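You operate a simulated robot arm through the tools that you are given. There is no shell and no other tool.

The job below is to be done with a simulated robot arm. You get a single attempt, and the scene is never put back.

JOB
Play the red record at the speed printed on it.
Fine: record on the platter, arm clip to FREE, arm over the record, speed knob, then CUE.

It is judged by the outcome, as a careful person would: the job done as asked, and still so three seconds after it is handed in. It fails if anything else is knocked over, pushed out of place, dropped, spilled or broken.

ROBOT AND FRAMES
A 7-joint arm with a two-finger parallel gripper, fixed in place. Base frame: the origin is at the foot of the arm, x ahead of it, y to its left, z up; the work surface is at about z = 855. Units: mm, degrees, N and s.
With the tool pointing down near the work surface it reaches from about 220 to 740 mm from the base axis. Its first joint turns from -166.0 to 166.0 degrees. Payload 1.57 kg.
Tool frame: the origin (TCP) lies between the finger pads and is the grasp point; the fingertips stand 30 mm ahead of it; z points along the fingers, y is the line along which they close. Largest opening 110 mm; finger width 24, thickness 12; the body of the gripper, 48 by 112 mm, starts 78 mm behind the TCP.
Orientation is told as [roll, pitch, yaw] about the base's x, y, z axes, in that order, counted from this pose: with the fingers straight down and closing along the base's y, the tool's x points along the base's -x, its y along +y and its z along -z.

CONTROLS
- The arm moves only by the tool drive_tool. Its argument "steps" is a list of rows, each a list of 7 numbers: the finger opening in cm, from 0 to 11, then the shift along the tool's x, y, z in cm, then the turn, a rotation vector about the tool's x, y, z in degrees. In form: [[grip, x, y, z, wx, wy, wz], ...]. A call has 1 to 20 rows; each row is the pose to reach, as a shift and turn from the pose commanded when the call began, along the tool's axes at that moment. Each row takes 0.2 s and may step no farther than 50 mm and 8.6 degrees from the row before; otherwise, or with a gripper value out of range, the whole call is refused. A pose out of reach is approached as far as the arm can. The call stops where the force on the tool passes 40 N (or 10 N more than at its start, if that is more) or the arm is blocked; 0.2 s more then pass. Each finger travels about 45 mm/s and halts on what it meets, pressing with about 29 N; the grip force reading is that of the motor and also rises with nothing between the fingers. The clock runs only during rows and for 0.2 s after the last one: add rows that repeat a pose to give the fingers time. It gives the time, the measured TCP pose, the force on the tool (base axes), the opening and the grip force at its end, in the units of the frame above (readings bear some noise), with the torque about the TCP (base axes, N m) and any sound that the robot's microphone picked up.
- Cameras (640 x 400 px; columns grow to the right, rows downward): "scene" is fixed at [394, 497, 1582.5]; the picture's right is [-0.94, 0.35, 0.00], its down [0.34, 0.93, -0.15] and it looks along [-0.05, -0.15, -0.99] (base axes); focal length 326 px, centre (320, 200). "wrist" rides on the gripper at [70, 16, -141] in the tool frame; the picture's right is [-0.23, 0.97, 0.00], its down [-0.86, -0.20, -0.48] and it looks along [-0.47, -0.11, 0.88] (tool axes); focal length 222 px, centre (320, 200). There is no depth. A picture from a camera that has moved, and an enlarged one, comes with that camera's place and axes in the base frame and with its lens. The place of the scene camera against the robot may be out by one fixed shift of up to 12 mm in any direction.
- camera(camera): a new picture of that camera. No time passes.
- raise_lower(by): slides the trunk up (or, below 0, down) by that many mm; the arm rides with it, the base frame stays. It gives what a move gives, with no picture.
- enlarge(camera, box): a new picture of the part [left, top, right, bottom] of that camera's present view, enlarged. No time passes.
- close_job(): hands the job in; it is judged then, once.

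Places have to be worked out from the pictures, the camera data and where the tool is seen. Open the gripper and draw the arm clear of the work before you hand the job in, unless the task says otherwise.

The tools are called after "Request:" as a command line: name --pt "numbers of a row" for each row, then --argument value for the rest, lists and objects as JSON in quotes. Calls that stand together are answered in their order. drive_tool: Moves the arm, as the interface text tells. Its arguments: {"type":"object","properties":{"steps":{"type":"array","items":{"type":"array","items":{"type":"number"}}}},"required":["steps"]} The other tools are called the same way: raise_lower (by) slides the trunk up or down; camera (camera) takes a picture; enlarge (camera, box) takes an enlarged picture of a part of a camera's view; close_job () hands the job in.

At the start:

```text
time: 0.0
eef_pos: [229.0, 398.4, 1203.1]
tool_rot: [0.0, 0.1, 0.0]
wrist_force: [-0.5, 0.1, -0.3]
wrist_torque: [0.0, 0.01, -0.01]
width: 110.2
grasp_force: 0.0
trunk travel left (down, up): [-500.0, 90.0]
```

scene: 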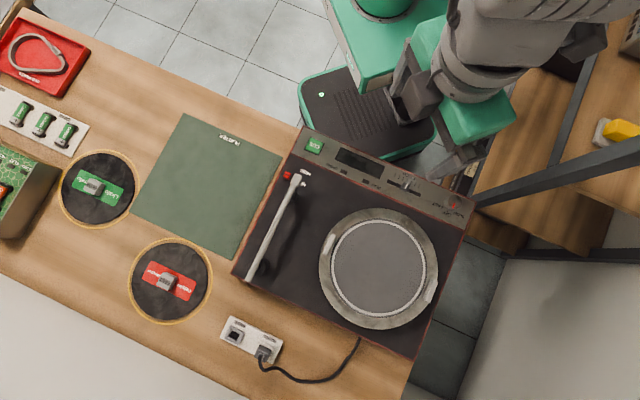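
wrist: 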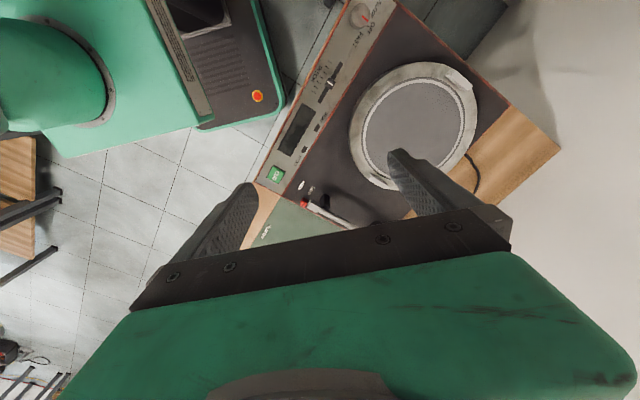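

I begin by looking closely at the records, the turntable's controls and the tonearm.

Request:
enlarge --camera "scene" --box '[120, 230, 220, 330]'

Request:
enlarge --camera "scene" --box '[290, 120, 480, 230]'

Request:
enlarge --camera "scene" --box '[230, 150, 450, 360]'

Request:
enlarge --camera "wrist" --box '[240, 0, 500, 240]'

```text
4.00 times, centred on (170, 280) of scene
camera zoom: at [394.0, 497.0, 1582.5], right [-0.94, 0.35, 0.0], down [0.34, 0.93, -0.15], along [-0.05, -0.15, -0.99], focal length 1306 px, centre (920, -120)
```

zoom: 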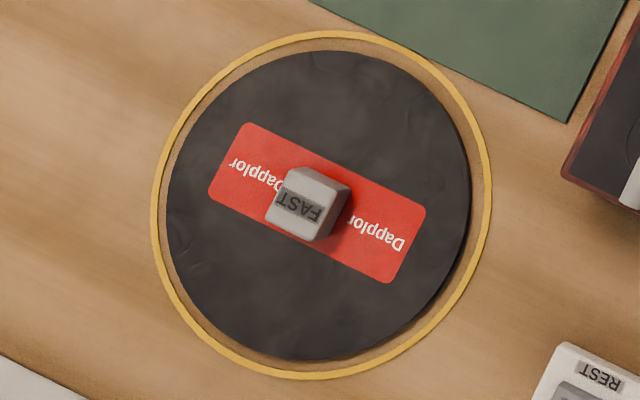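

```text
3.37 times, centred on (385, 175) of scene
camera zoom: at [394.0, 497.0, 1582.5], right [-0.94, 0.35, 0.0], down [0.34, 0.93, -0.15], along [-0.05, -0.15, -0.99], focal length 1100 px, centre (101, 284)
```

zoom: 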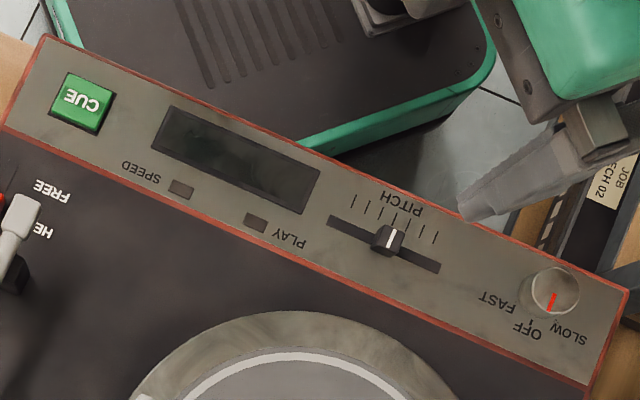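

```text
1.90 times, centred on (340, 255) of scene
camera zoom: at [394.0, 497.0, 1582.5], right [-0.94, 0.35, 0.0], down [0.34, 0.93, -0.15], along [-0.05, -0.15, -0.99], focal length 622 px, centre (282, 95)
```

zoom: 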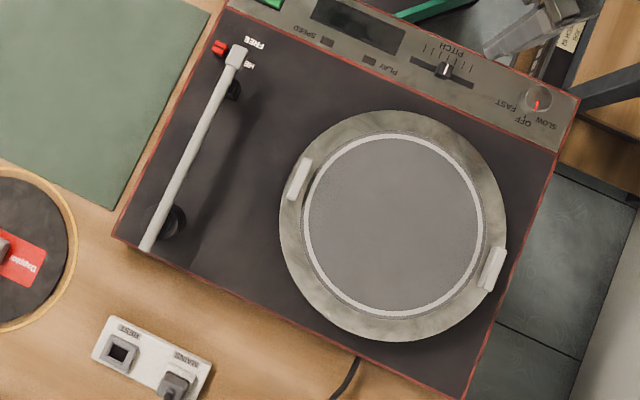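

```text
1.67 times, centred on (370, 120) of wrist
camera zoom: at [159.8, 414.8, 1344.3], right [0.23, 0.97, 0.0], down [0.86, -0.2, 0.48], along [0.47, -0.11, -0.88], focal length 370 px, centre (237, 333)
```

zoom: 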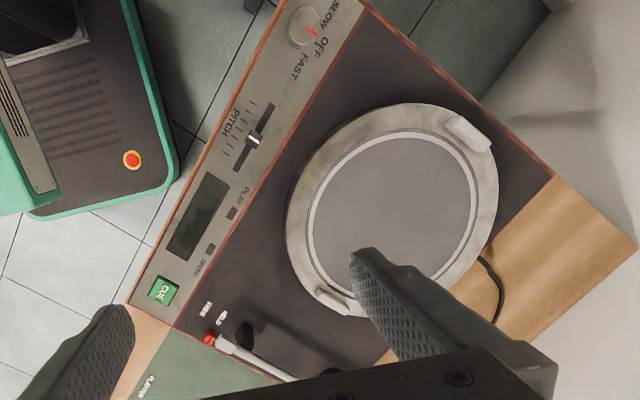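

The red record carries a grey grip block printed FAST. I want to see the socket plate, the tonearm rest with its clip, and the two white pieces on the platter.

Request:
enlarge --camera "scene" --box '[210, 310, 290, 370]'

Request:
enlarge --camera "scene" --box '[265, 155, 325, 205]'

Request:
enlarge --camera "scene" --box '[230, 230, 310, 300]'

Request:
enlarge --camera "scene" --box '[310, 200, 450, 340]'

Request:
enlarge --camera "scene" --box '[0, 0, 150, 240]'

```text
6.67 times, centred on (250, 340) of scene
camera zoom: at [394.0, 497.0, 1582.5], right [-0.94, 0.35, 0.0], down [0.34, 0.93, -0.15], along [-0.05, -0.15, -0.99], focal length 2177 px, centre (787, -733)
```

zoom: 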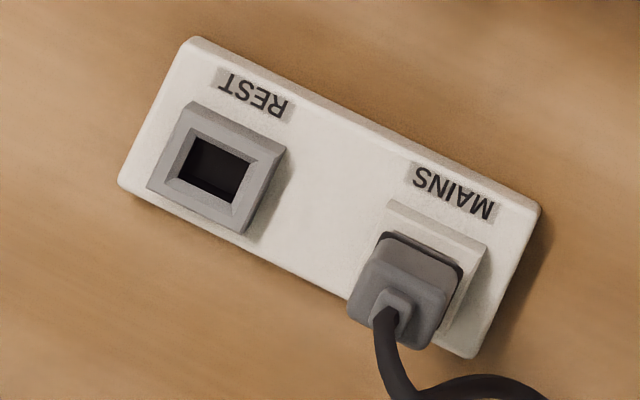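

```text
8.00 times, centred on (295, 180) of scene
camera zoom: at [394.0, 497.0, 1582.5], right [-0.94, 0.35, 0.0], down [0.34, 0.93, -0.15], along [-0.05, -0.15, -0.99], focal length 2612 px, centre (520, 360)
```

zoom: 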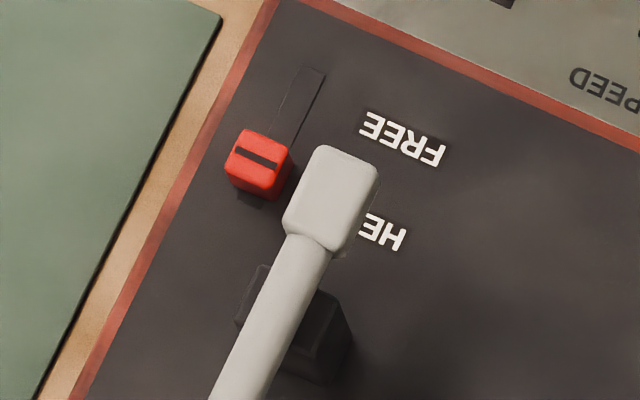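

```text
5.71 times, centred on (270, 265) of scene
camera zoom: at [394.0, 497.0, 1582.5], right [-0.94, 0.35, 0.0], down [0.34, 0.93, -0.15], along [-0.05, -0.15, -0.99], focal length 1866 px, centre (606, -171)
```

zoom: 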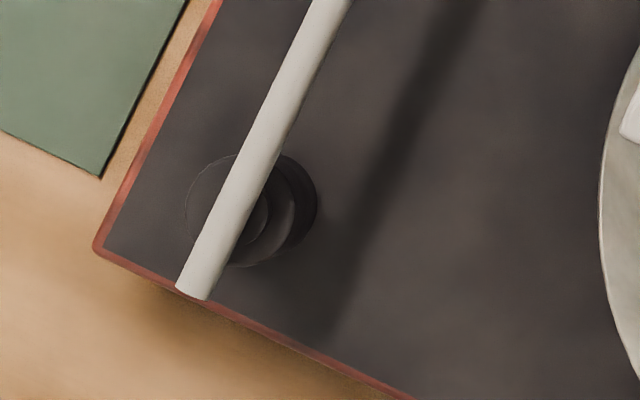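

```text
2.86 times, centred on (380, 270) of scene
camera zoom: at [394.0, 497.0, 1582.5], right [-0.94, 0.35, 0.0], down [0.34, 0.93, -0.15], along [-0.05, -0.15, -0.99], focal length 933 px, centre (149, 0)
```

zoom: 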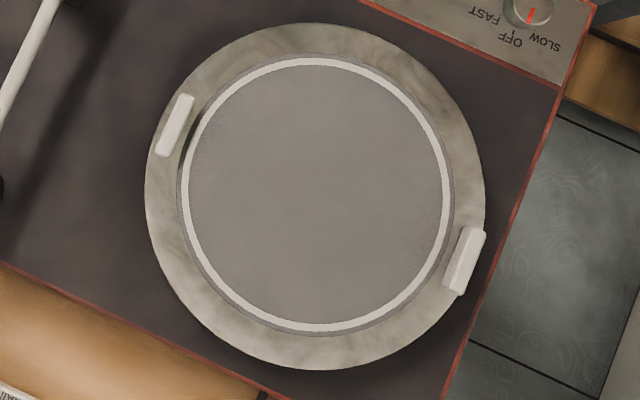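

```text
1.67 times, centred on (75, 120) of scene
camera zoom: at [394.0, 497.0, 1582.5], right [-0.94, 0.35, 0.0], down [0.34, 0.93, -0.15], along [-0.05, -0.15, -0.99], focal length 544 px, centre (728, 333)
```

zoom: 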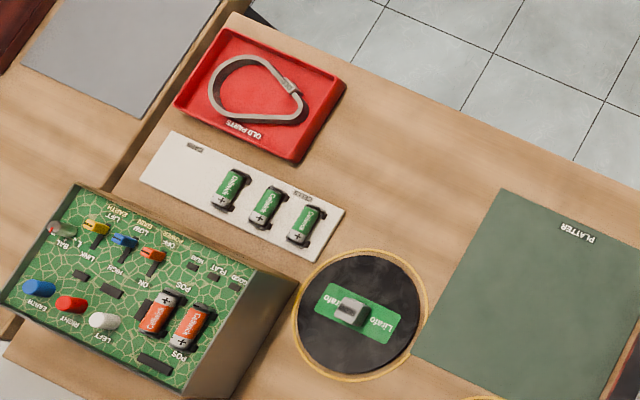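

The plug already sits in MAINS, and the clip is at the HELD end of its slot. I look closer at the speed knob and CUE in both views before moving.

Request:
enlarge --camera "scene" --box '[420, 180, 480, 220]'

Request:
enlarge --camera "wrist" --box '[300, 0, 400, 70]'

Request:
enlarge --camera "wrist" --box '[250, 160, 360, 240]'

```text
10.00 times, centred on (450, 200) of scene
camera zoom: at [394.0, 497.0, 1582.5], right [-0.94, 0.35, 0.0], down [0.34, 0.93, -0.15], along [-0.05, -0.15, -0.99], focal length 3265 px, centre (-980, 200)
```

zoom: 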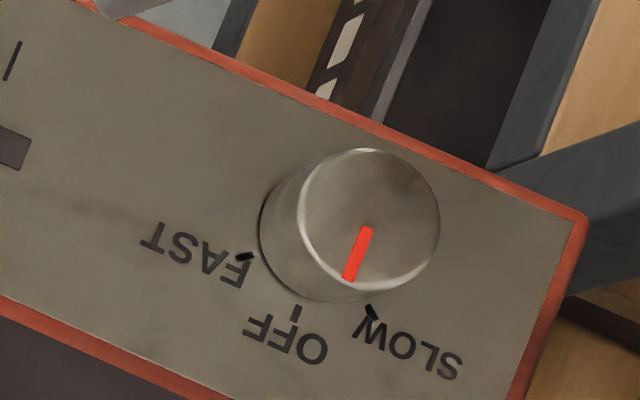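

```text
5.71 times, centred on (350, 35) of wrist
camera zoom: at [159.8, 414.8, 1344.3], right [0.23, 0.97, 0.0], down [0.86, -0.2, 0.48], along [0.47, -0.11, -0.88], focal length 1269 px, centre (149, 1143)
```

zoom: 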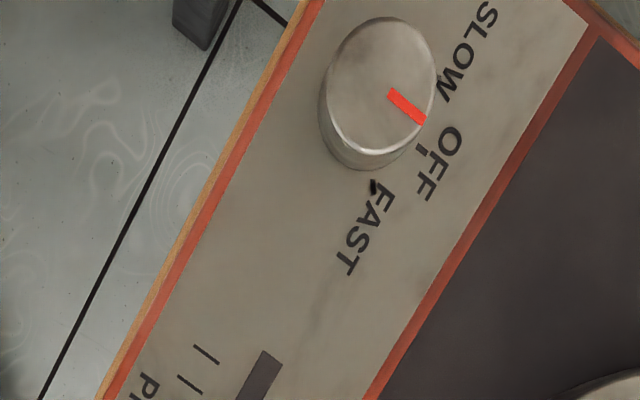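

```text
5.00 times, centred on (305, 200) of wrist
camera zoom: at [159.8, 414.8, 1344.3], right [0.23, 0.97, 0.0], down [0.86, -0.2, 0.48], along [0.47, -0.11, -0.88], focal length 1111 px, centre (395, 200)
```

zoom: 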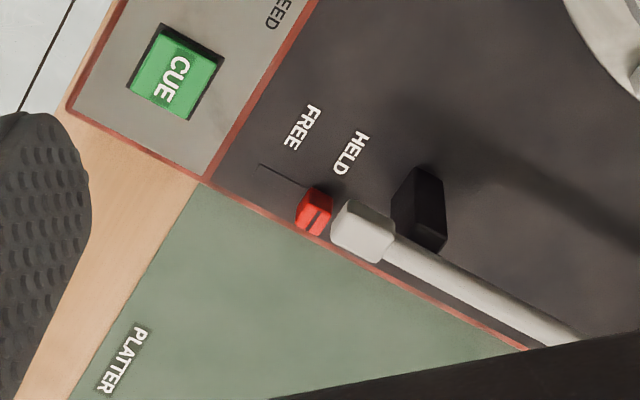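

The knob points at OFF, with FAST about 47° clockwise of it seen from above. The red record looks to be near (720, 442), so I move the hand high across toward it and turn it to line up with the label, checking reach and getting a wrist view.

Request:
drive_tool --pt "11 -4 -0.8 0.6 0 0 -5.3" --pt "11 -8 -1.7 1.2 0 0 -10.6" --pt "11 -12 -2.5 1.9 0 0 -16" --pt "11 -16 -3.3 2.5 0 0 -21.3" --pt "11 -20 -4.1 3.2 0 0 -26.6" --pt "11 -24 -5 3.9 0 0 -32" --pt "11 -28 -5.8 4.6 0 0 -37.3" --pt "11 -32 -6.6 5.3 0 0 -42.6"

Request:
camera --camera "wrist"

Request:
camera --camera "scene"

```text
time: 1.8
eef_pos: [551.4, 332.8, 1150.0]
tool_rot: [0.0, 0.0, 42.7]
wrist_force: [-1.4, 0.1, -0.6]
wrist_torque: [0.02, 0.01, 0.0]
width: 109.8
grasp_force: 0.1
trunk travel left (down, up): [-500.0, 90.0]
```

```text
taken
camera wrist: at [489.4, 296.6, 1291.1], right [-0.49, 0.87, 0.0], down [0.76, 0.43, 0.48], along [0.42, 0.24, -0.88], focal length 222 px, centre (320, 200)
```

wrist: 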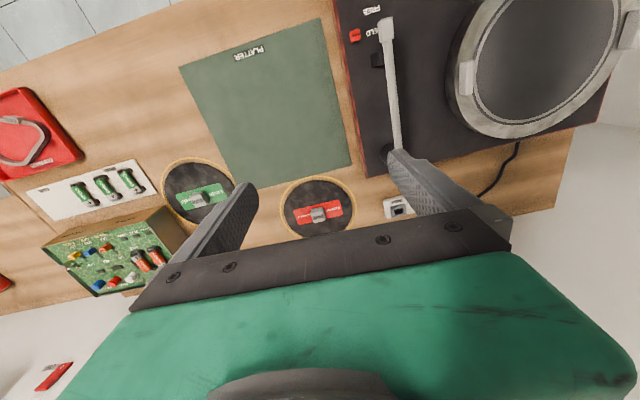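

```text
taken
```

scene: 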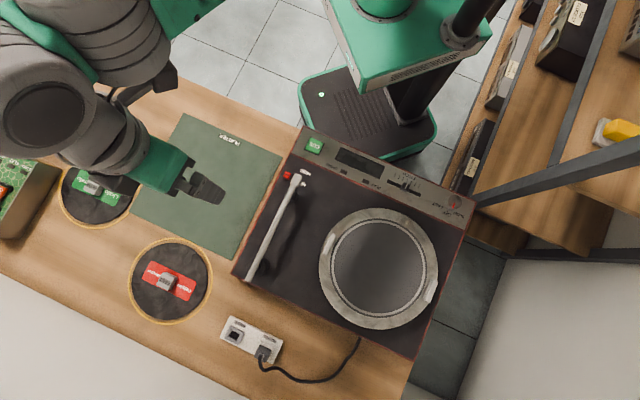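

Reach is fine so far, and the arm comes in from above. From this pose the wrist view puts the red record near (722, 424); I enlarge it to refine, along with the deck items.

Request:
enlarge --camera "wrist" --box '[270, 165, 370, 240]'

Request:
enlarge --camera "wrist" --box '[335, 0, 495, 110]'

Request:
enlarge --camera "wrist" --box '[430, 0, 640, 150]'

```text
5.33 times, centred on (320, 202) of wrist
camera zoom: at [489.4, 296.6, 1291.1], right [-0.49, 0.87, 0.0], down [0.76, 0.43, 0.48], along [0.42, 0.24, -0.88], focal length 1185 px, centre (320, 187)
```

zoom: 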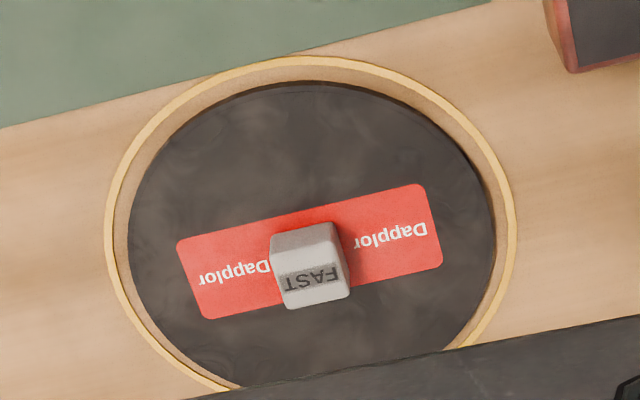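

```text
3.64 times, centred on (415, 55) of wrist
camera zoom: at [489.4, 296.6, 1291.1], right [-0.49, 0.87, 0.0], down [0.76, 0.43, 0.48], along [0.42, 0.24, -0.88], focal length 808 px, centre (-26, 727)
```

zoom: 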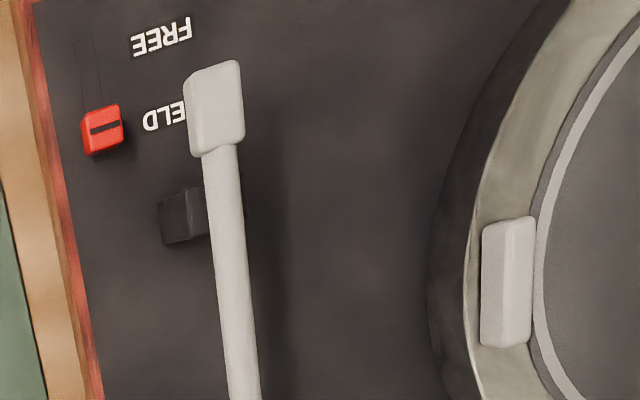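

```text
2.67 times, centred on (535, 75) of wrist
camera zoom: at [489.4, 296.6, 1291.1], right [-0.49, 0.87, 0.0], down [0.76, 0.43, 0.48], along [0.42, 0.24, -0.88], focal length 592 px, centre (-253, 533)
```

zoom: 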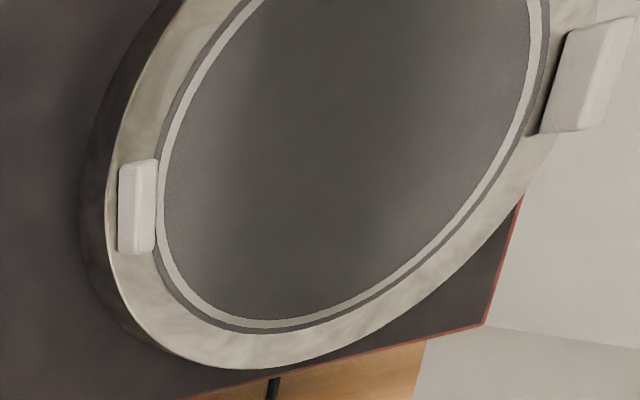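

The label centre works out to about (725, 426), some 840 mm from the base axis, so I test how far the arm extends with the tool still vertical, stopping well above everything.

Request:
drive_tool --pt "11 -2.8 -0.76 3 0 0 0" --pt "11 -5.6 -1.52 6 0 0 0" --pt "11 -8.4 -2.28 9 0 0 0" --pt "11 -11.2 -3.04 12 0 0 0" --pt "11 -14 -3.8 15 0 0 0"

Request:
camera --camera "wrist"

Request:
camera --camera "scene"

```text
time: 3.0
eef_pos: [616.5, 374.3, 1001.0]
tool_rot: [0.0, 0.0, 42.6]
wrist_force: [0.2, -0.3, 0.2]
wrist_torque: [-0.01, -0.01, 0.02]
width: 110.0
grasp_force: 0.1
out of reach, approached as far as the arm can: row 2, 3, 4, 5
trunk travel left (down, up): [-500.0, 90.0]
```

```text
taken
camera wrist: at [554.7, 338.6, 1140.7], right [-0.49, 0.87, 0.0], down [0.76, 0.43, 0.48], along [0.42, 0.24, -0.88], focal length 222 px, centre (320, 200)
```

wrist: 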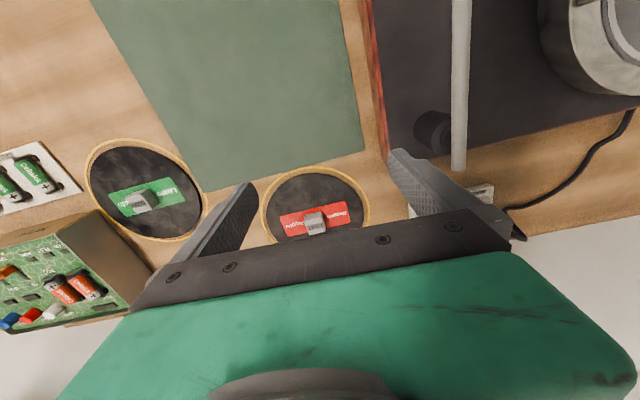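

```text
taken
```

scene: 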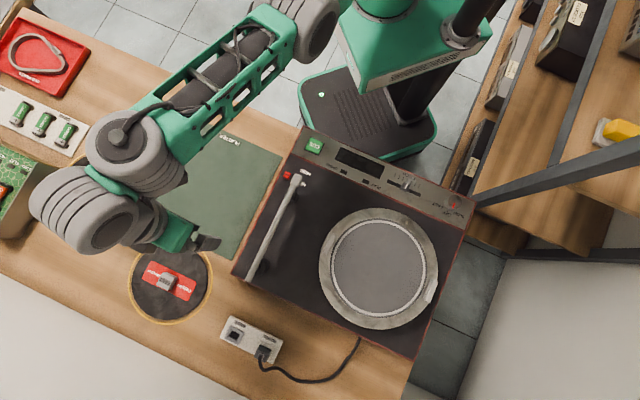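

The vertical tool stops at about 721 mm reach with the trunk where it is. I look at the trunk carriage to judge whether lowering it is safe against the table edge.

Request:
enlarge --camera "scene" --box '[280, 0, 520, 170]'

Request:
enlarge --camera "wrist" --box '[240, 150, 400, 250]'

```text
2.35 times, centred on (400, 85) of scene
camera zoom: at [394.0, 497.0, 1582.5], right [-0.94, 0.35, 0.0], down [0.34, 0.93, -0.15], along [-0.05, -0.15, -0.99], focal length 768 px, centre (132, 471)
```

zoom: 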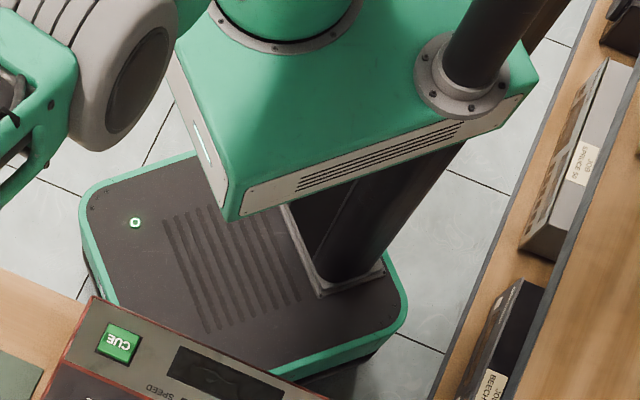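

```text
4.00 times, centred on (320, 200) of wrist
camera zoom: at [554.7, 338.6, 1140.7], right [-0.49, 0.87, 0.0], down [0.76, 0.43, 0.48], along [0.42, 0.24, -0.88], focal length 888 px, centre (320, 200)
```

zoom: 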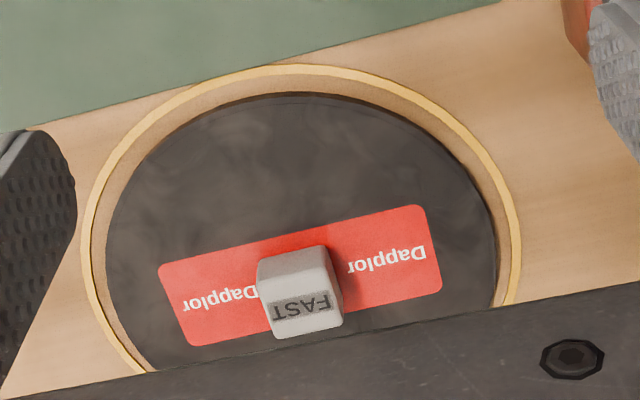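

The record sits at about (720, 425), with its label running along roughly 134°. Since the arm is short here, I'll tilt the fingers outward about 28°, backing up first to get back inside reach, and see what that gains.

Request:
drive_tool --pt "11 2 0 0 0 0 0" --pt "11 4 0 0 0 0 0" --pt "11 6 0 0 0 0 0" --pt "11 8 0 0 0 0 0" --pt "11 8 0 0 0 -7 0" --pt "11 8 0 0 0 -14 0" --pt "11 8 0 0 0 -21 0" --pt "11 8 0 0 0 -28 0"

```text
time: 4.8
eef_pos: [558.5, 319.7, 1000.3]
tool_rot: [-0.1, -28.0, 42.6]
wrist_force: [-0.8, 0.5, 0.6]
wrist_torque: [0.01, 0.03, -0.03]
width: 110.1
grasp_force: 0.2
trunk travel left (down, up): [-500.0, 90.0]
```

Commanding beyond reach just resets to the actual pose, good. Now I extend outward with this tilt, holding height, and look again at the block.

Request:
drive_tool --pt "11 -3.5 0.2 1.9 0 0 0" --pt "11 -7 0.4 3.7 0 0 0" --pt "11 -10.5 0.6 5.6 0 0 0" --pt "11 -12 0.7 7.5 0 0 0"

Request:
camera --camera "wrist"

Request:
camera --camera "scene"

```text
time: 5.8
eef_pos: [656.9, 422.4, 989.1]
tool_rot: [0.0, -27.9, 42.5]
wrist_force: [0.2, 0.3, -0.2]
wrist_torque: [0.02, 0.03, 0.02]
width: 109.9
grasp_force: 0.0
trunk travel left (down, up): [-500.0, 90.0]
```

```text
taken
camera wrist: at [553.3, 346.6, 1080.7], right [-0.51, 0.85, 0.11], down [0.53, 0.21, 0.82], along [0.68, 0.48, -0.56], focal length 222 px, centre (320, 200)
```

wrist: 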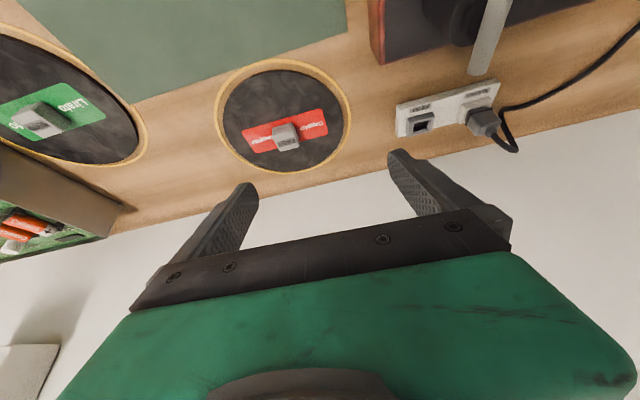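

```text
taken
```

scene: 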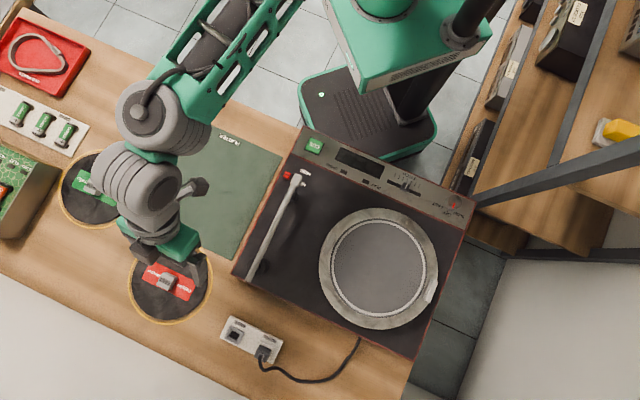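

The tilt works, at 781 mm now and still in reach. I enlarge the block to size it.

Request:
enlarge --camera "wrist" --box '[230, 100, 340, 170]'

Request:
enlarge --camera "scene" --box '[130, 240, 210, 320]'

Request:
enlarge --camera "wrist" --box '[370, 0, 530, 120]'

```text
5.71 times, centred on (285, 135) of wrist
camera zoom: at [553.3, 346.6, 1080.7], right [-0.51, 0.85, 0.11], down [0.53, 0.21, 0.82], along [0.68, 0.48, -0.56], focal length 1269 px, centre (520, 571)
```

zoom: 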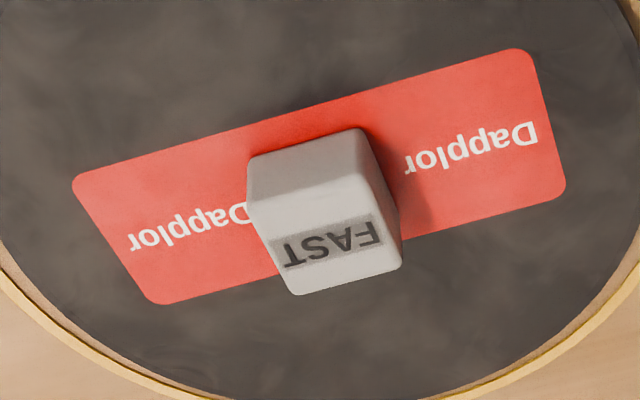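

```text
5.00 times, centred on (170, 280) of scene
camera zoom: at [394.0, 497.0, 1582.5], right [-0.94, 0.35, 0.0], down [0.34, 0.93, -0.15], along [-0.05, -0.15, -0.99], focal length 1632 px, centre (1070, -200)
```

zoom: 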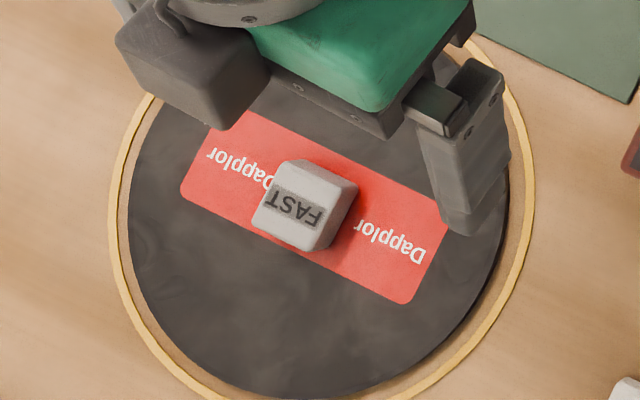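

```text
3.33 times, centred on (450, 60) of wrist
camera zoom: at [553.3, 346.6, 1080.7], right [-0.51, 0.85, 0.11], down [0.53, 0.21, 0.82], along [0.68, 0.48, -0.56], focal length 740 px, centre (-113, 667)
```

zoom: 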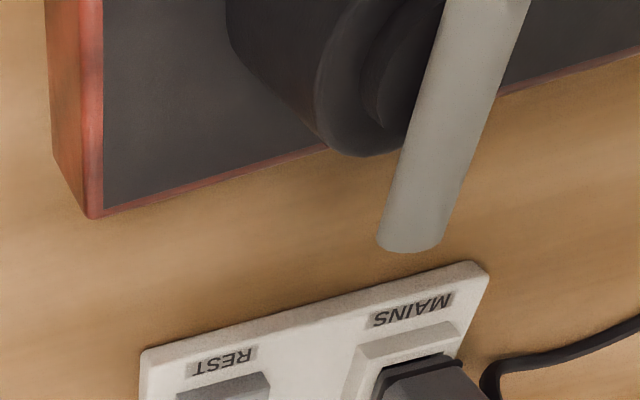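

I take the block as roughly 25 × 25 × 18 mm centred near (713, 421). I move to a pre-grasp pose 60 mm back along the tool axis with fingers at 60 mm, then compare the block with the finger gap.

Request:
drive_tool --pt "9 0.6 -1.3 1.3 0 0 0" --pt "7 1.2 -2.6 2.7 0 0 0" --pt "6 1.84 -3.85 4.07 0 0 0" --pt "6 1.84 -3.85 4.07 0 0 0"

Request:
camera --camera "wrist"

Request:
enlarge --camera "wrist" --box '[220, 90, 420, 220]'

Request:
enlarge --camera "scene" --box '[120, 220, 220, 320]'

```text
time: 6.8
eef_pos: [686.3, 394.5, 945.0]
tool_rot: [-0.1, -28.0, 42.7]
wrist_force: [0.4, 0.9, -0.5]
wrist_torque: [0.01, 0.01, 0.0]
width: 60.1
grasp_force: 0.0
trunk travel left (down, up): [-500.0, 90.0]
```

```text
taken
camera wrist: at [581.6, 319.4, 1036.4], right [-0.51, 0.85, 0.11], down [0.53, 0.21, 0.82], along [0.68, 0.48, -0.56], focal length 222 px, centre (320, 200)
```

wrist: 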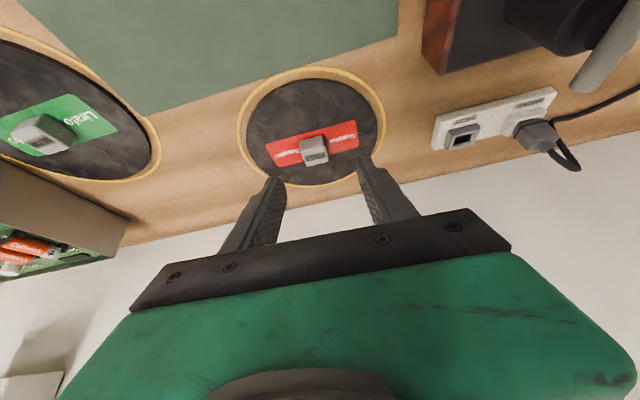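

```text
3.08 times, centred on (320, 155) of wrist
camera zoom: at [581.6, 319.4, 1036.4], right [-0.51, 0.85, 0.11], down [0.53, 0.21, 0.82], along [0.68, 0.48, -0.56], focal length 684 px, centre (320, 338)
```

zoom: 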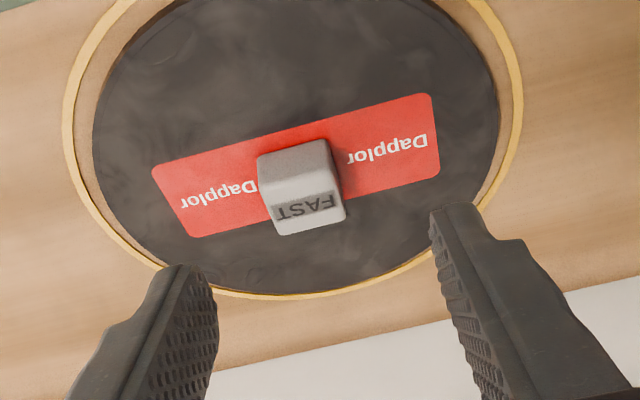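

```text
4.00 times, centred on (170, 270) of scene
camera zoom: at [394.0, 497.0, 1582.5], right [-0.94, 0.35, 0.0], down [0.34, 0.93, -0.15], along [-0.05, -0.15, -0.99], focal length 1306 px, centre (920, -80)
```

zoom: 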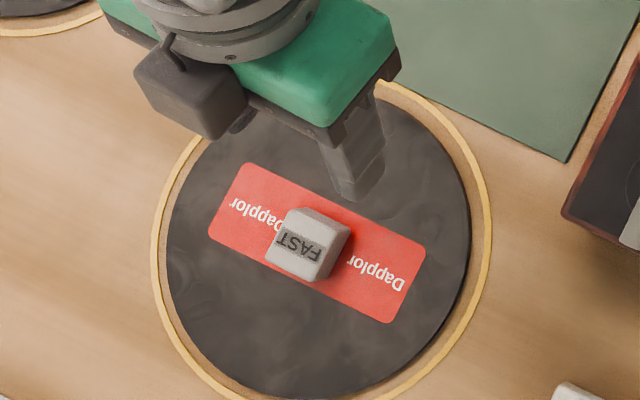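

Comparing all the views, they only agree if the table is lower than I took it: record top near z ≈ 817, deck about 855, block about 30 × 30 × 18 mm centred near (746, 437). I move to a corrected pre-grasp pose 50 mm back along the tool axis.

Request:
drive_tool --pt "6 -0.4 -0.3 2.1 0 0 0" --pt "6 -0.8 -0.6 4.1 0 0 0" --pt "6 -1.17 -0.91 6.17 0 0 0" --pt "6 -1.17 -0.91 6.17 0 0 0"

Request:
enlarge --camera "wrist" --box '[220, 90, 420, 220]'

Request:
enlarge --camera "scene" --box '[120, 220, 220, 320]'

```text
time: 7.8
eef_pos: [721.5, 416.0, 896.2]
tool_rot: [0.0, -28.0, 42.6]
wrist_force: [-0.2, 1.0, 0.2]
wrist_torque: [-0.02, 0.01, -0.01]
width: 60.0
grasp_force: 0.1
trunk travel left (down, up): [-500.0, 90.0]
```

```text
3.08 times, centred on (320, 155) of wrist
camera zoom: at [616.6, 339.9, 987.6], right [-0.51, 0.85, 0.11], down [0.53, 0.21, 0.82], along [0.68, 0.48, -0.56], focal length 684 px, centre (320, 338)
```

zoom: 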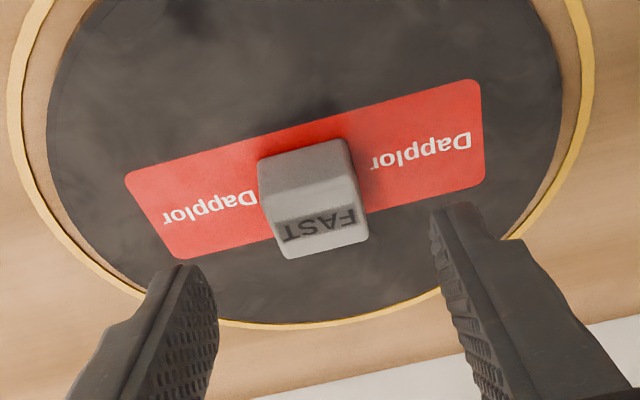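

```text
4.00 times, centred on (170, 270) of scene
camera zoom: at [394.0, 497.0, 1582.5], right [-0.94, 0.35, 0.0], down [0.34, 0.93, -0.15], along [-0.05, -0.15, -0.99], focal length 1306 px, centre (920, -80)
```

zoom: 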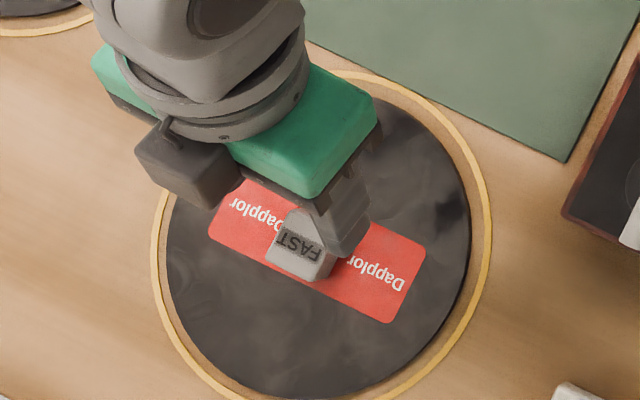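

The estimate holds up (label centre computes to (744.5, 435.5) at z = 817). I go down the tool axis most of the way, stopping about 10 mm short.

Request:
drive_tool --pt "6 0.05 -0.05 1.9 0 0 0" --pt "6 0.1 -0.1 3.8 0 0 0" --pt "6 0.1 -0.1 3.8 0 0 0"

Request:
enlarge --camera "wrist" --box '[220, 90, 420, 220]'

Request:
enlarge --camera "scene" --box '[130, 230, 210, 300]'

```text
time: 8.6
eef_pos: [734.6, 426.3, 861.0]
tool_rot: [0.0, -28.0, 42.6]
wrist_force: [0.8, -0.3, -0.1]
wrist_torque: [0.0, 0.0, 0.0]
width: 59.8
grasp_force: 0.0
trunk travel left (down, up): [-500.0, 90.0]
```

```text
3.08 times, centred on (320, 155) of wrist
camera zoom: at [629.4, 350.3, 953.0], right [-0.51, 0.85, 0.11], down [0.53, 0.21, 0.82], along [0.68, 0.48, -0.56], focal length 684 px, centre (320, 338)
```

zoom: 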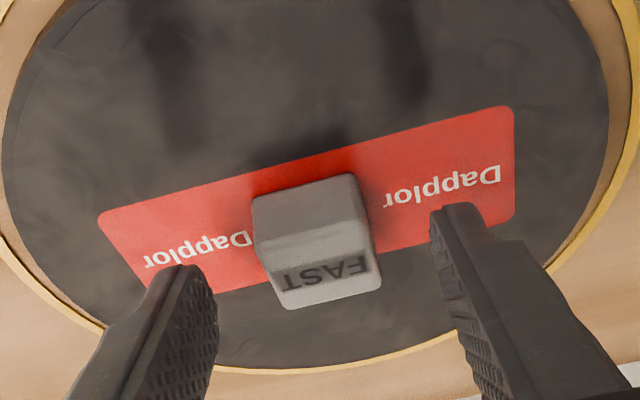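

```text
5.71 times, centred on (170, 265) of scene
camera zoom: at [394.0, 497.0, 1582.5], right [-0.94, 0.35, 0.0], down [0.34, 0.93, -0.15], along [-0.05, -0.15, -0.99], focal length 1866 px, centre (1177, -171)
```

zoom: 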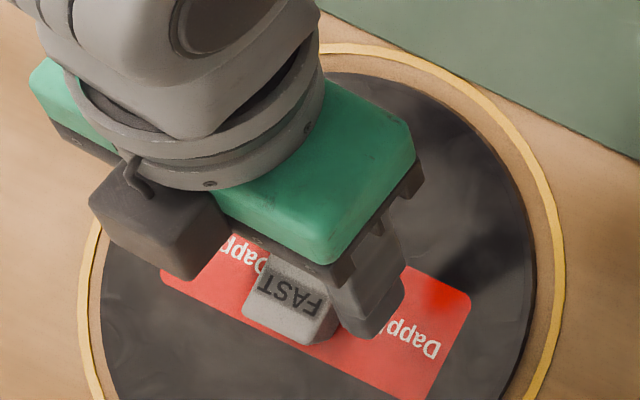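

The block is centred between the pads. I go down the last 10 mm so the tips end just above the record, then close on the block.

Request:
drive_tool --pt "6 0 0 0.5 0 0 0" --pt "6 0 0 1.0 0 0 0" --pt "6 0 0 1.0 0 0 0"

Request:
drive_tool --pt "2 0 0 0 0 0 0" --pt "2 0 0 0 0 0 0" --pt "2 0 0 0 0 0 0" --pt "2 0 0 0 0 0 0" --pt "2 0 0 0 0 0 0"

Request:
enlarge --camera "wrist" --box '[220, 90, 420, 220]'

Request:
enlarge --camera "scene" --box '[130, 230, 210, 300]'

```text
time: 9.4
eef_pos: [735.2, 425.4, 853.6]
tool_rot: [0.0, -28.0, 42.6]
wrist_force: [-0.1, -0.2, 1.1]
wrist_torque: [0.02, 0.01, -0.01]
width: 59.8
grasp_force: 0.1
trunk travel left (down, up): [-500.0, 90.0]
```

```text
time: 10.6
eef_pos: [736.2, 426.6, 852.5]
tool_rot: [0.0, -28.0, 42.5]
wrist_force: [0.6, 0.2, 0.4]
wrist_torque: [-0.03, -0.02, 0.02]
width: 31.5
grasp_force: 29.3
trunk travel left (down, up): [-500.0, 90.0]
```

```text
3.08 times, centred on (320, 155) of wrist
camera zoom: at [631.0, 351.6, 944.3], right [-0.51, 0.85, 0.11], down [0.53, 0.21, 0.82], along [0.68, 0.48, -0.56], focal length 684 px, centre (320, 338)
```

zoom: 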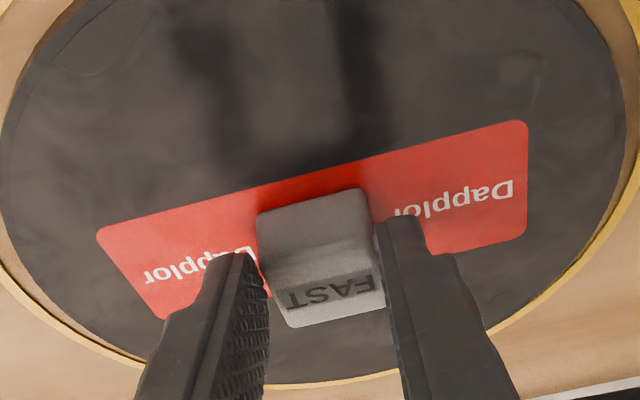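

```text
5.71 times, centred on (170, 265) of scene
camera zoom: at [394.0, 497.0, 1582.5], right [-0.94, 0.35, 0.0], down [0.34, 0.93, -0.15], along [-0.05, -0.15, -0.99], focal length 1866 px, centre (1177, -171)
```

zoom: 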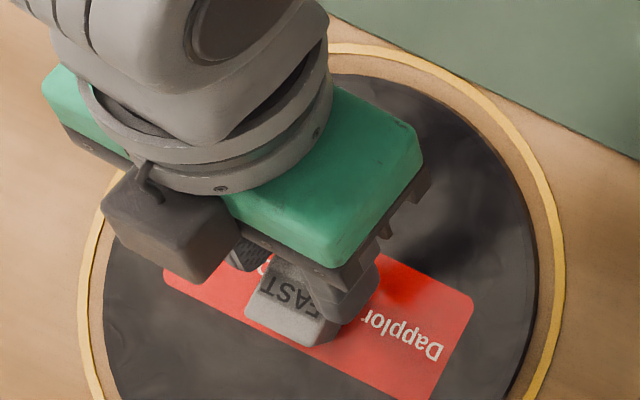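

Gripped at 31.5 mm with 29 N. I lift straight up slowly by 30 mm to see whether the record comes along level.

Request:
drive_tool --pt "2 -0.23 0 -0.44 0 0 0" --pt "2 -0.47 0 -0.88 0 0 0" --pt "2 -0.94 0 -1.77 0 0 0" --pt "2 -1.41 0 -2.65 0 0 0" --pt "2 -1.41 0 -2.65 0 0 0"

Request:
camera --camera "wrist"

Request:
enlarge --camera "wrist" --box '[220, 90, 420, 220]'

Request:
enlarge --camera "scene" --box '[110, 210, 230, 330]'

```text
time: 11.8
eef_pos: [735.0, 427.5, 883.4]
tool_rot: [0.0, -28.1, 42.6]
wrist_force: [-0.1, -0.2, -0.8]
wrist_torque: [-0.02, 0.02, 0.04]
width: 19.9
grasp_force: 0.1
out of reach, approached as far as the arm can: row 2, 4
trunk travel left (down, up): [-500.0, 90.0]
```

```text
taken
camera wrist: at [631.1, 351.7, 974.5], right [-0.51, 0.85, 0.11], down [0.53, 0.21, 0.82], along [0.68, 0.48, -0.56], focal length 222 px, centre (320, 200)
```

wrist: 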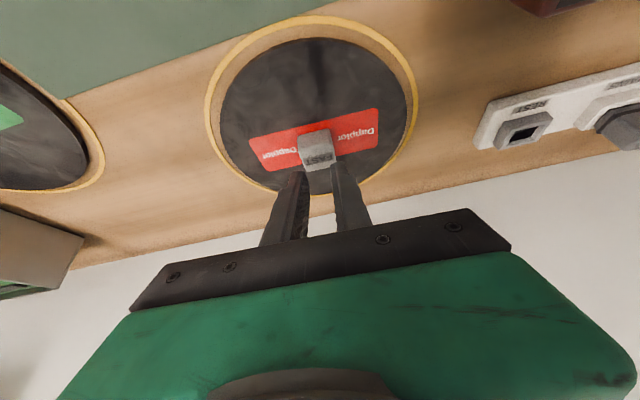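

```text
3.08 times, centred on (320, 155) of wrist
camera zoom: at [631.1, 351.7, 974.5], right [-0.51, 0.85, 0.11], down [0.53, 0.21, 0.82], along [0.68, 0.48, -0.56], focal length 684 px, centre (320, 338)
```

zoom: 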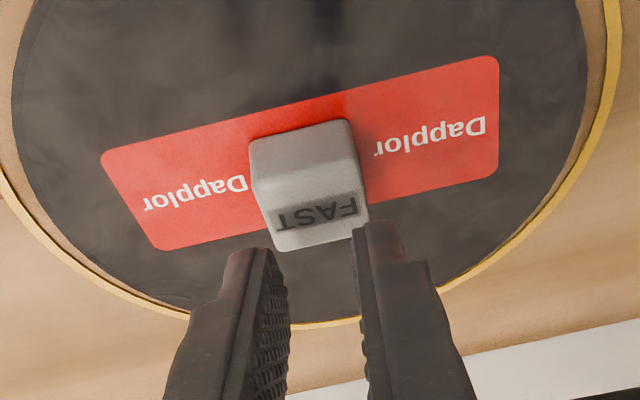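

```text
3.33 times, centred on (170, 270) of scene
camera zoom: at [394.0, 497.0, 1582.5], right [-0.94, 0.35, 0.0], down [0.34, 0.93, -0.15], along [-0.05, -0.15, -0.99], focal length 1088 px, centre (820, -33)
```

zoom: 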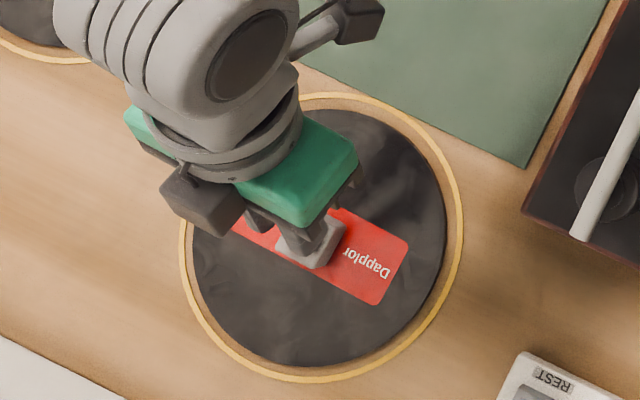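

The grip slid off: the pads only caught the block's top edge, and the record stayed put. All views now fit a record top at z ≈ 810, centre (750, 440), so I need to go lower and farther. I open, back off, and tilt to 36° for the extra reach.

Request:
drive_tool --pt "6 0.9 -0.05 -0.6 0 0 0" --pt "6 1.76 -0.09 -0.6 0 -2 0" --pt "6 1.76 -0.09 -0.3 0 -5 0" --pt "6 1.76 -0.09 -0.06 0 -8 0" --pt "6 1.76 -0.09 -0.06 0 -8 0"

Request:
enlarge --camera "wrist" --box '[220, 90, 420, 220]'

```text
time: 13.0
eef_pos: [727.2, 416.9, 875.5]
tool_rot: [0.0, -36.2, 42.6]
wrist_force: [0.6, 0.1, -0.4]
wrist_torque: [0.0, -0.03, 0.01]
width: 60.0
grasp_force: 0.1
out of reach, approached as far as the arm can: row 1
trunk travel left (down, up): [-500.0, 90.0]
```

```text
3.08 times, centred on (320, 155) of wrist
camera zoom: at [613.3, 333.4, 948.6], right [-0.52, 0.84, 0.13], down [0.44, 0.13, 0.89], along [0.73, 0.52, -0.44], focal length 684 px, centre (320, 338)
```

zoom: 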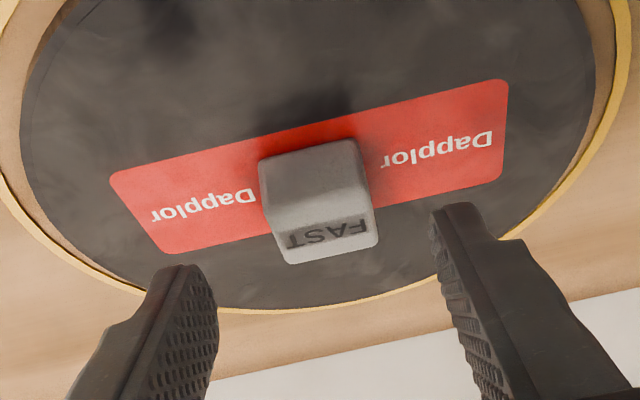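

Block remains centred between the pads. I descend 28 mm along the tool axis and check how the tips sit against the block.

Request:
drive_tool --pt "6 0.1 0 1.4 0 0 0" --pt "6 0.2 0 2.8 0 0 0" --pt "6 0.2 0 2.8 0 0 0"

Request:
enlarge --camera "wrist" --box '[220, 90, 420, 220]'

Request:
enlarge --camera "scene" --box '[130, 230, 210, 300]'

```text
time: 13.8
eef_pos: [738.4, 426.8, 852.2]
tool_rot: [0.0, -36.1, 42.7]
wrist_force: [1.0, 0.0, -0.3]
wrist_torque: [-0.01, -0.02, -0.01]
width: 60.0
grasp_force: 0.0
trunk travel left (down, up): [-500.0, 90.0]
```

```text
3.08 times, centred on (320, 155) of wrist
camera zoom: at [624.8, 343.9, 924.3], right [-0.52, 0.84, 0.13], down [0.44, 0.13, 0.89], along [0.73, 0.52, -0.44], focal length 684 px, centre (320, 338)
```

zoom: 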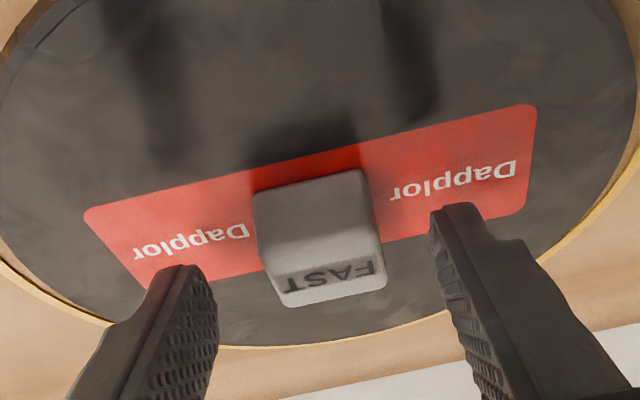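

```text
5.71 times, centred on (170, 265) of scene
camera zoom: at [394.0, 497.0, 1582.5], right [-0.94, 0.35, 0.0], down [0.34, 0.93, -0.15], along [-0.05, -0.15, -0.99], focal length 1866 px, centre (1177, -171)
```

zoom: 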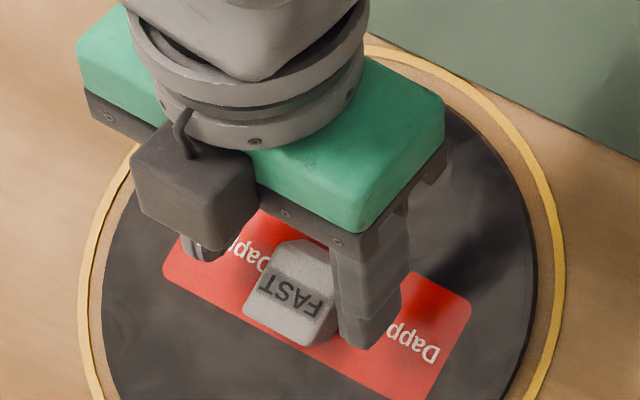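

The fingers straddle the block well now. I go down another 10 mm along the axis and read the force.

Request:
drive_tool --pt "6 0.05 0 0.5 0 0 0" --pt "6 0.1 0 1.0 0 0 0" --pt "6 0.1 0 1.0 0 0 0"

Request:
enlarge --camera "wrist" --box '[220, 90, 420, 220]'

Request:
enlarge --camera "scene" --box '[130, 230, 210, 300]'

```text
time: 14.6
eef_pos: [741.5, 431.5, 843.8]
tool_rot: [0.0, -36.0, 42.6]
wrist_force: [-0.4, -0.1, -0.2]
wrist_torque: [0.02, 0.0, -0.01]
width: 60.0
grasp_force: 0.0
trunk travel left (down, up): [-500.0, 90.0]
```

```text
3.08 times, centred on (320, 155) of wrist
camera zoom: at [628.2, 347.4, 915.5], right [-0.52, 0.84, 0.13], down [0.44, 0.13, 0.89], along [0.73, 0.52, -0.44], focal length 684 px, centre (320, 338)
```

zoom: 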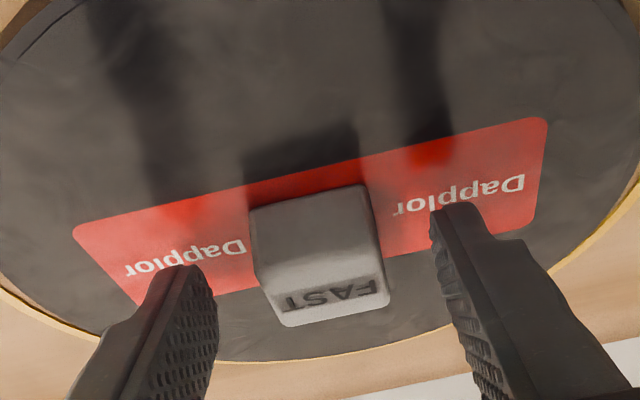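

```text
5.71 times, centred on (170, 265) of scene
camera zoom: at [394.0, 497.0, 1582.5], right [-0.94, 0.35, 0.0], down [0.34, 0.93, -0.15], along [-0.05, -0.15, -0.99], focal length 1866 px, centre (1177, -171)
```

zoom: 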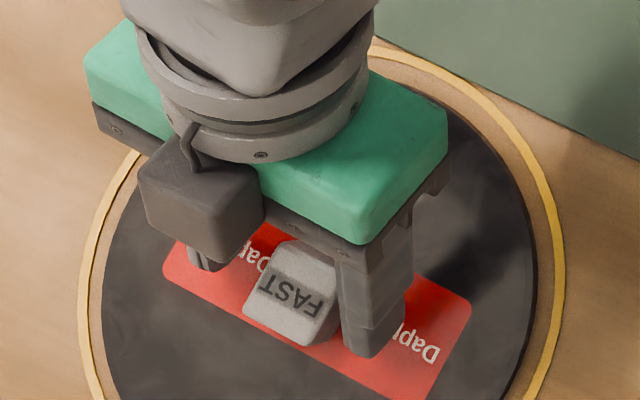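

No contact yet. I creep down in 2 mm steps watching the force.

Request:
drive_tool --pt "6 0.05 0 0.2 0 0 0" --pt "6 0.1 0 0.4 0 0 0" --pt "6 0.1 0 0.4 0 0 0"

Request:
drive_tool --pt "6 0.05 0 0.15 0 0 0" --pt "6 0.1 0 0.3 0 0 0" --pt "6 0.1 0 0.3 0 0 0"

Request:
enlarge --camera "wrist" --box '[220, 90, 420, 220]'

```text
time: 15.4
eef_pos: [742.9, 431.4, 838.9]
tool_rot: [0.0, -36.0, 42.6]
wrist_force: [-0.4, 0.2, 0.1]
wrist_torque: [0.01, 0.0, 0.01]
width: 60.2
grasp_force: 0.1
trunk travel left (down, up): [-500.0, 90.0]
```

```text
time: 16.2
eef_pos: [744.3, 432.1, 837.7]
tool_rot: [0.0, -36.0, 42.6]
wrist_force: [1.0, -0.7, 2.3]
wrist_torque: [0.03, -0.01, -0.01]
width: 59.9
grasp_force: 0.0
trunk travel left (down, up): [-500.0, 90.0]
```

```text
3.08 times, centred on (320, 155) of wrist
camera zoom: at [630.0, 348.7, 909.7], right [-0.52, 0.84, 0.13], down [0.44, 0.13, 0.89], along [0.73, 0.52, -0.43], focal length 684 px, centre (320, 338)
```

zoom: 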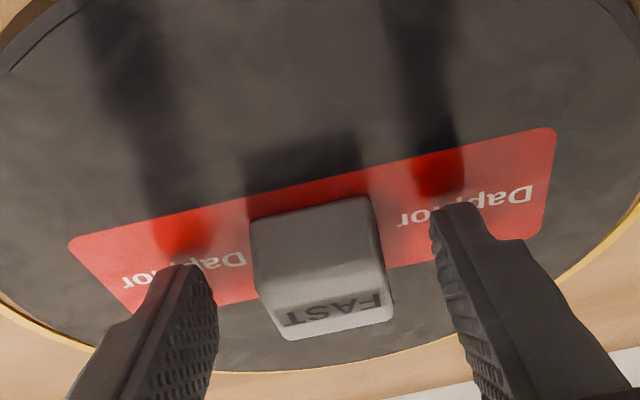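

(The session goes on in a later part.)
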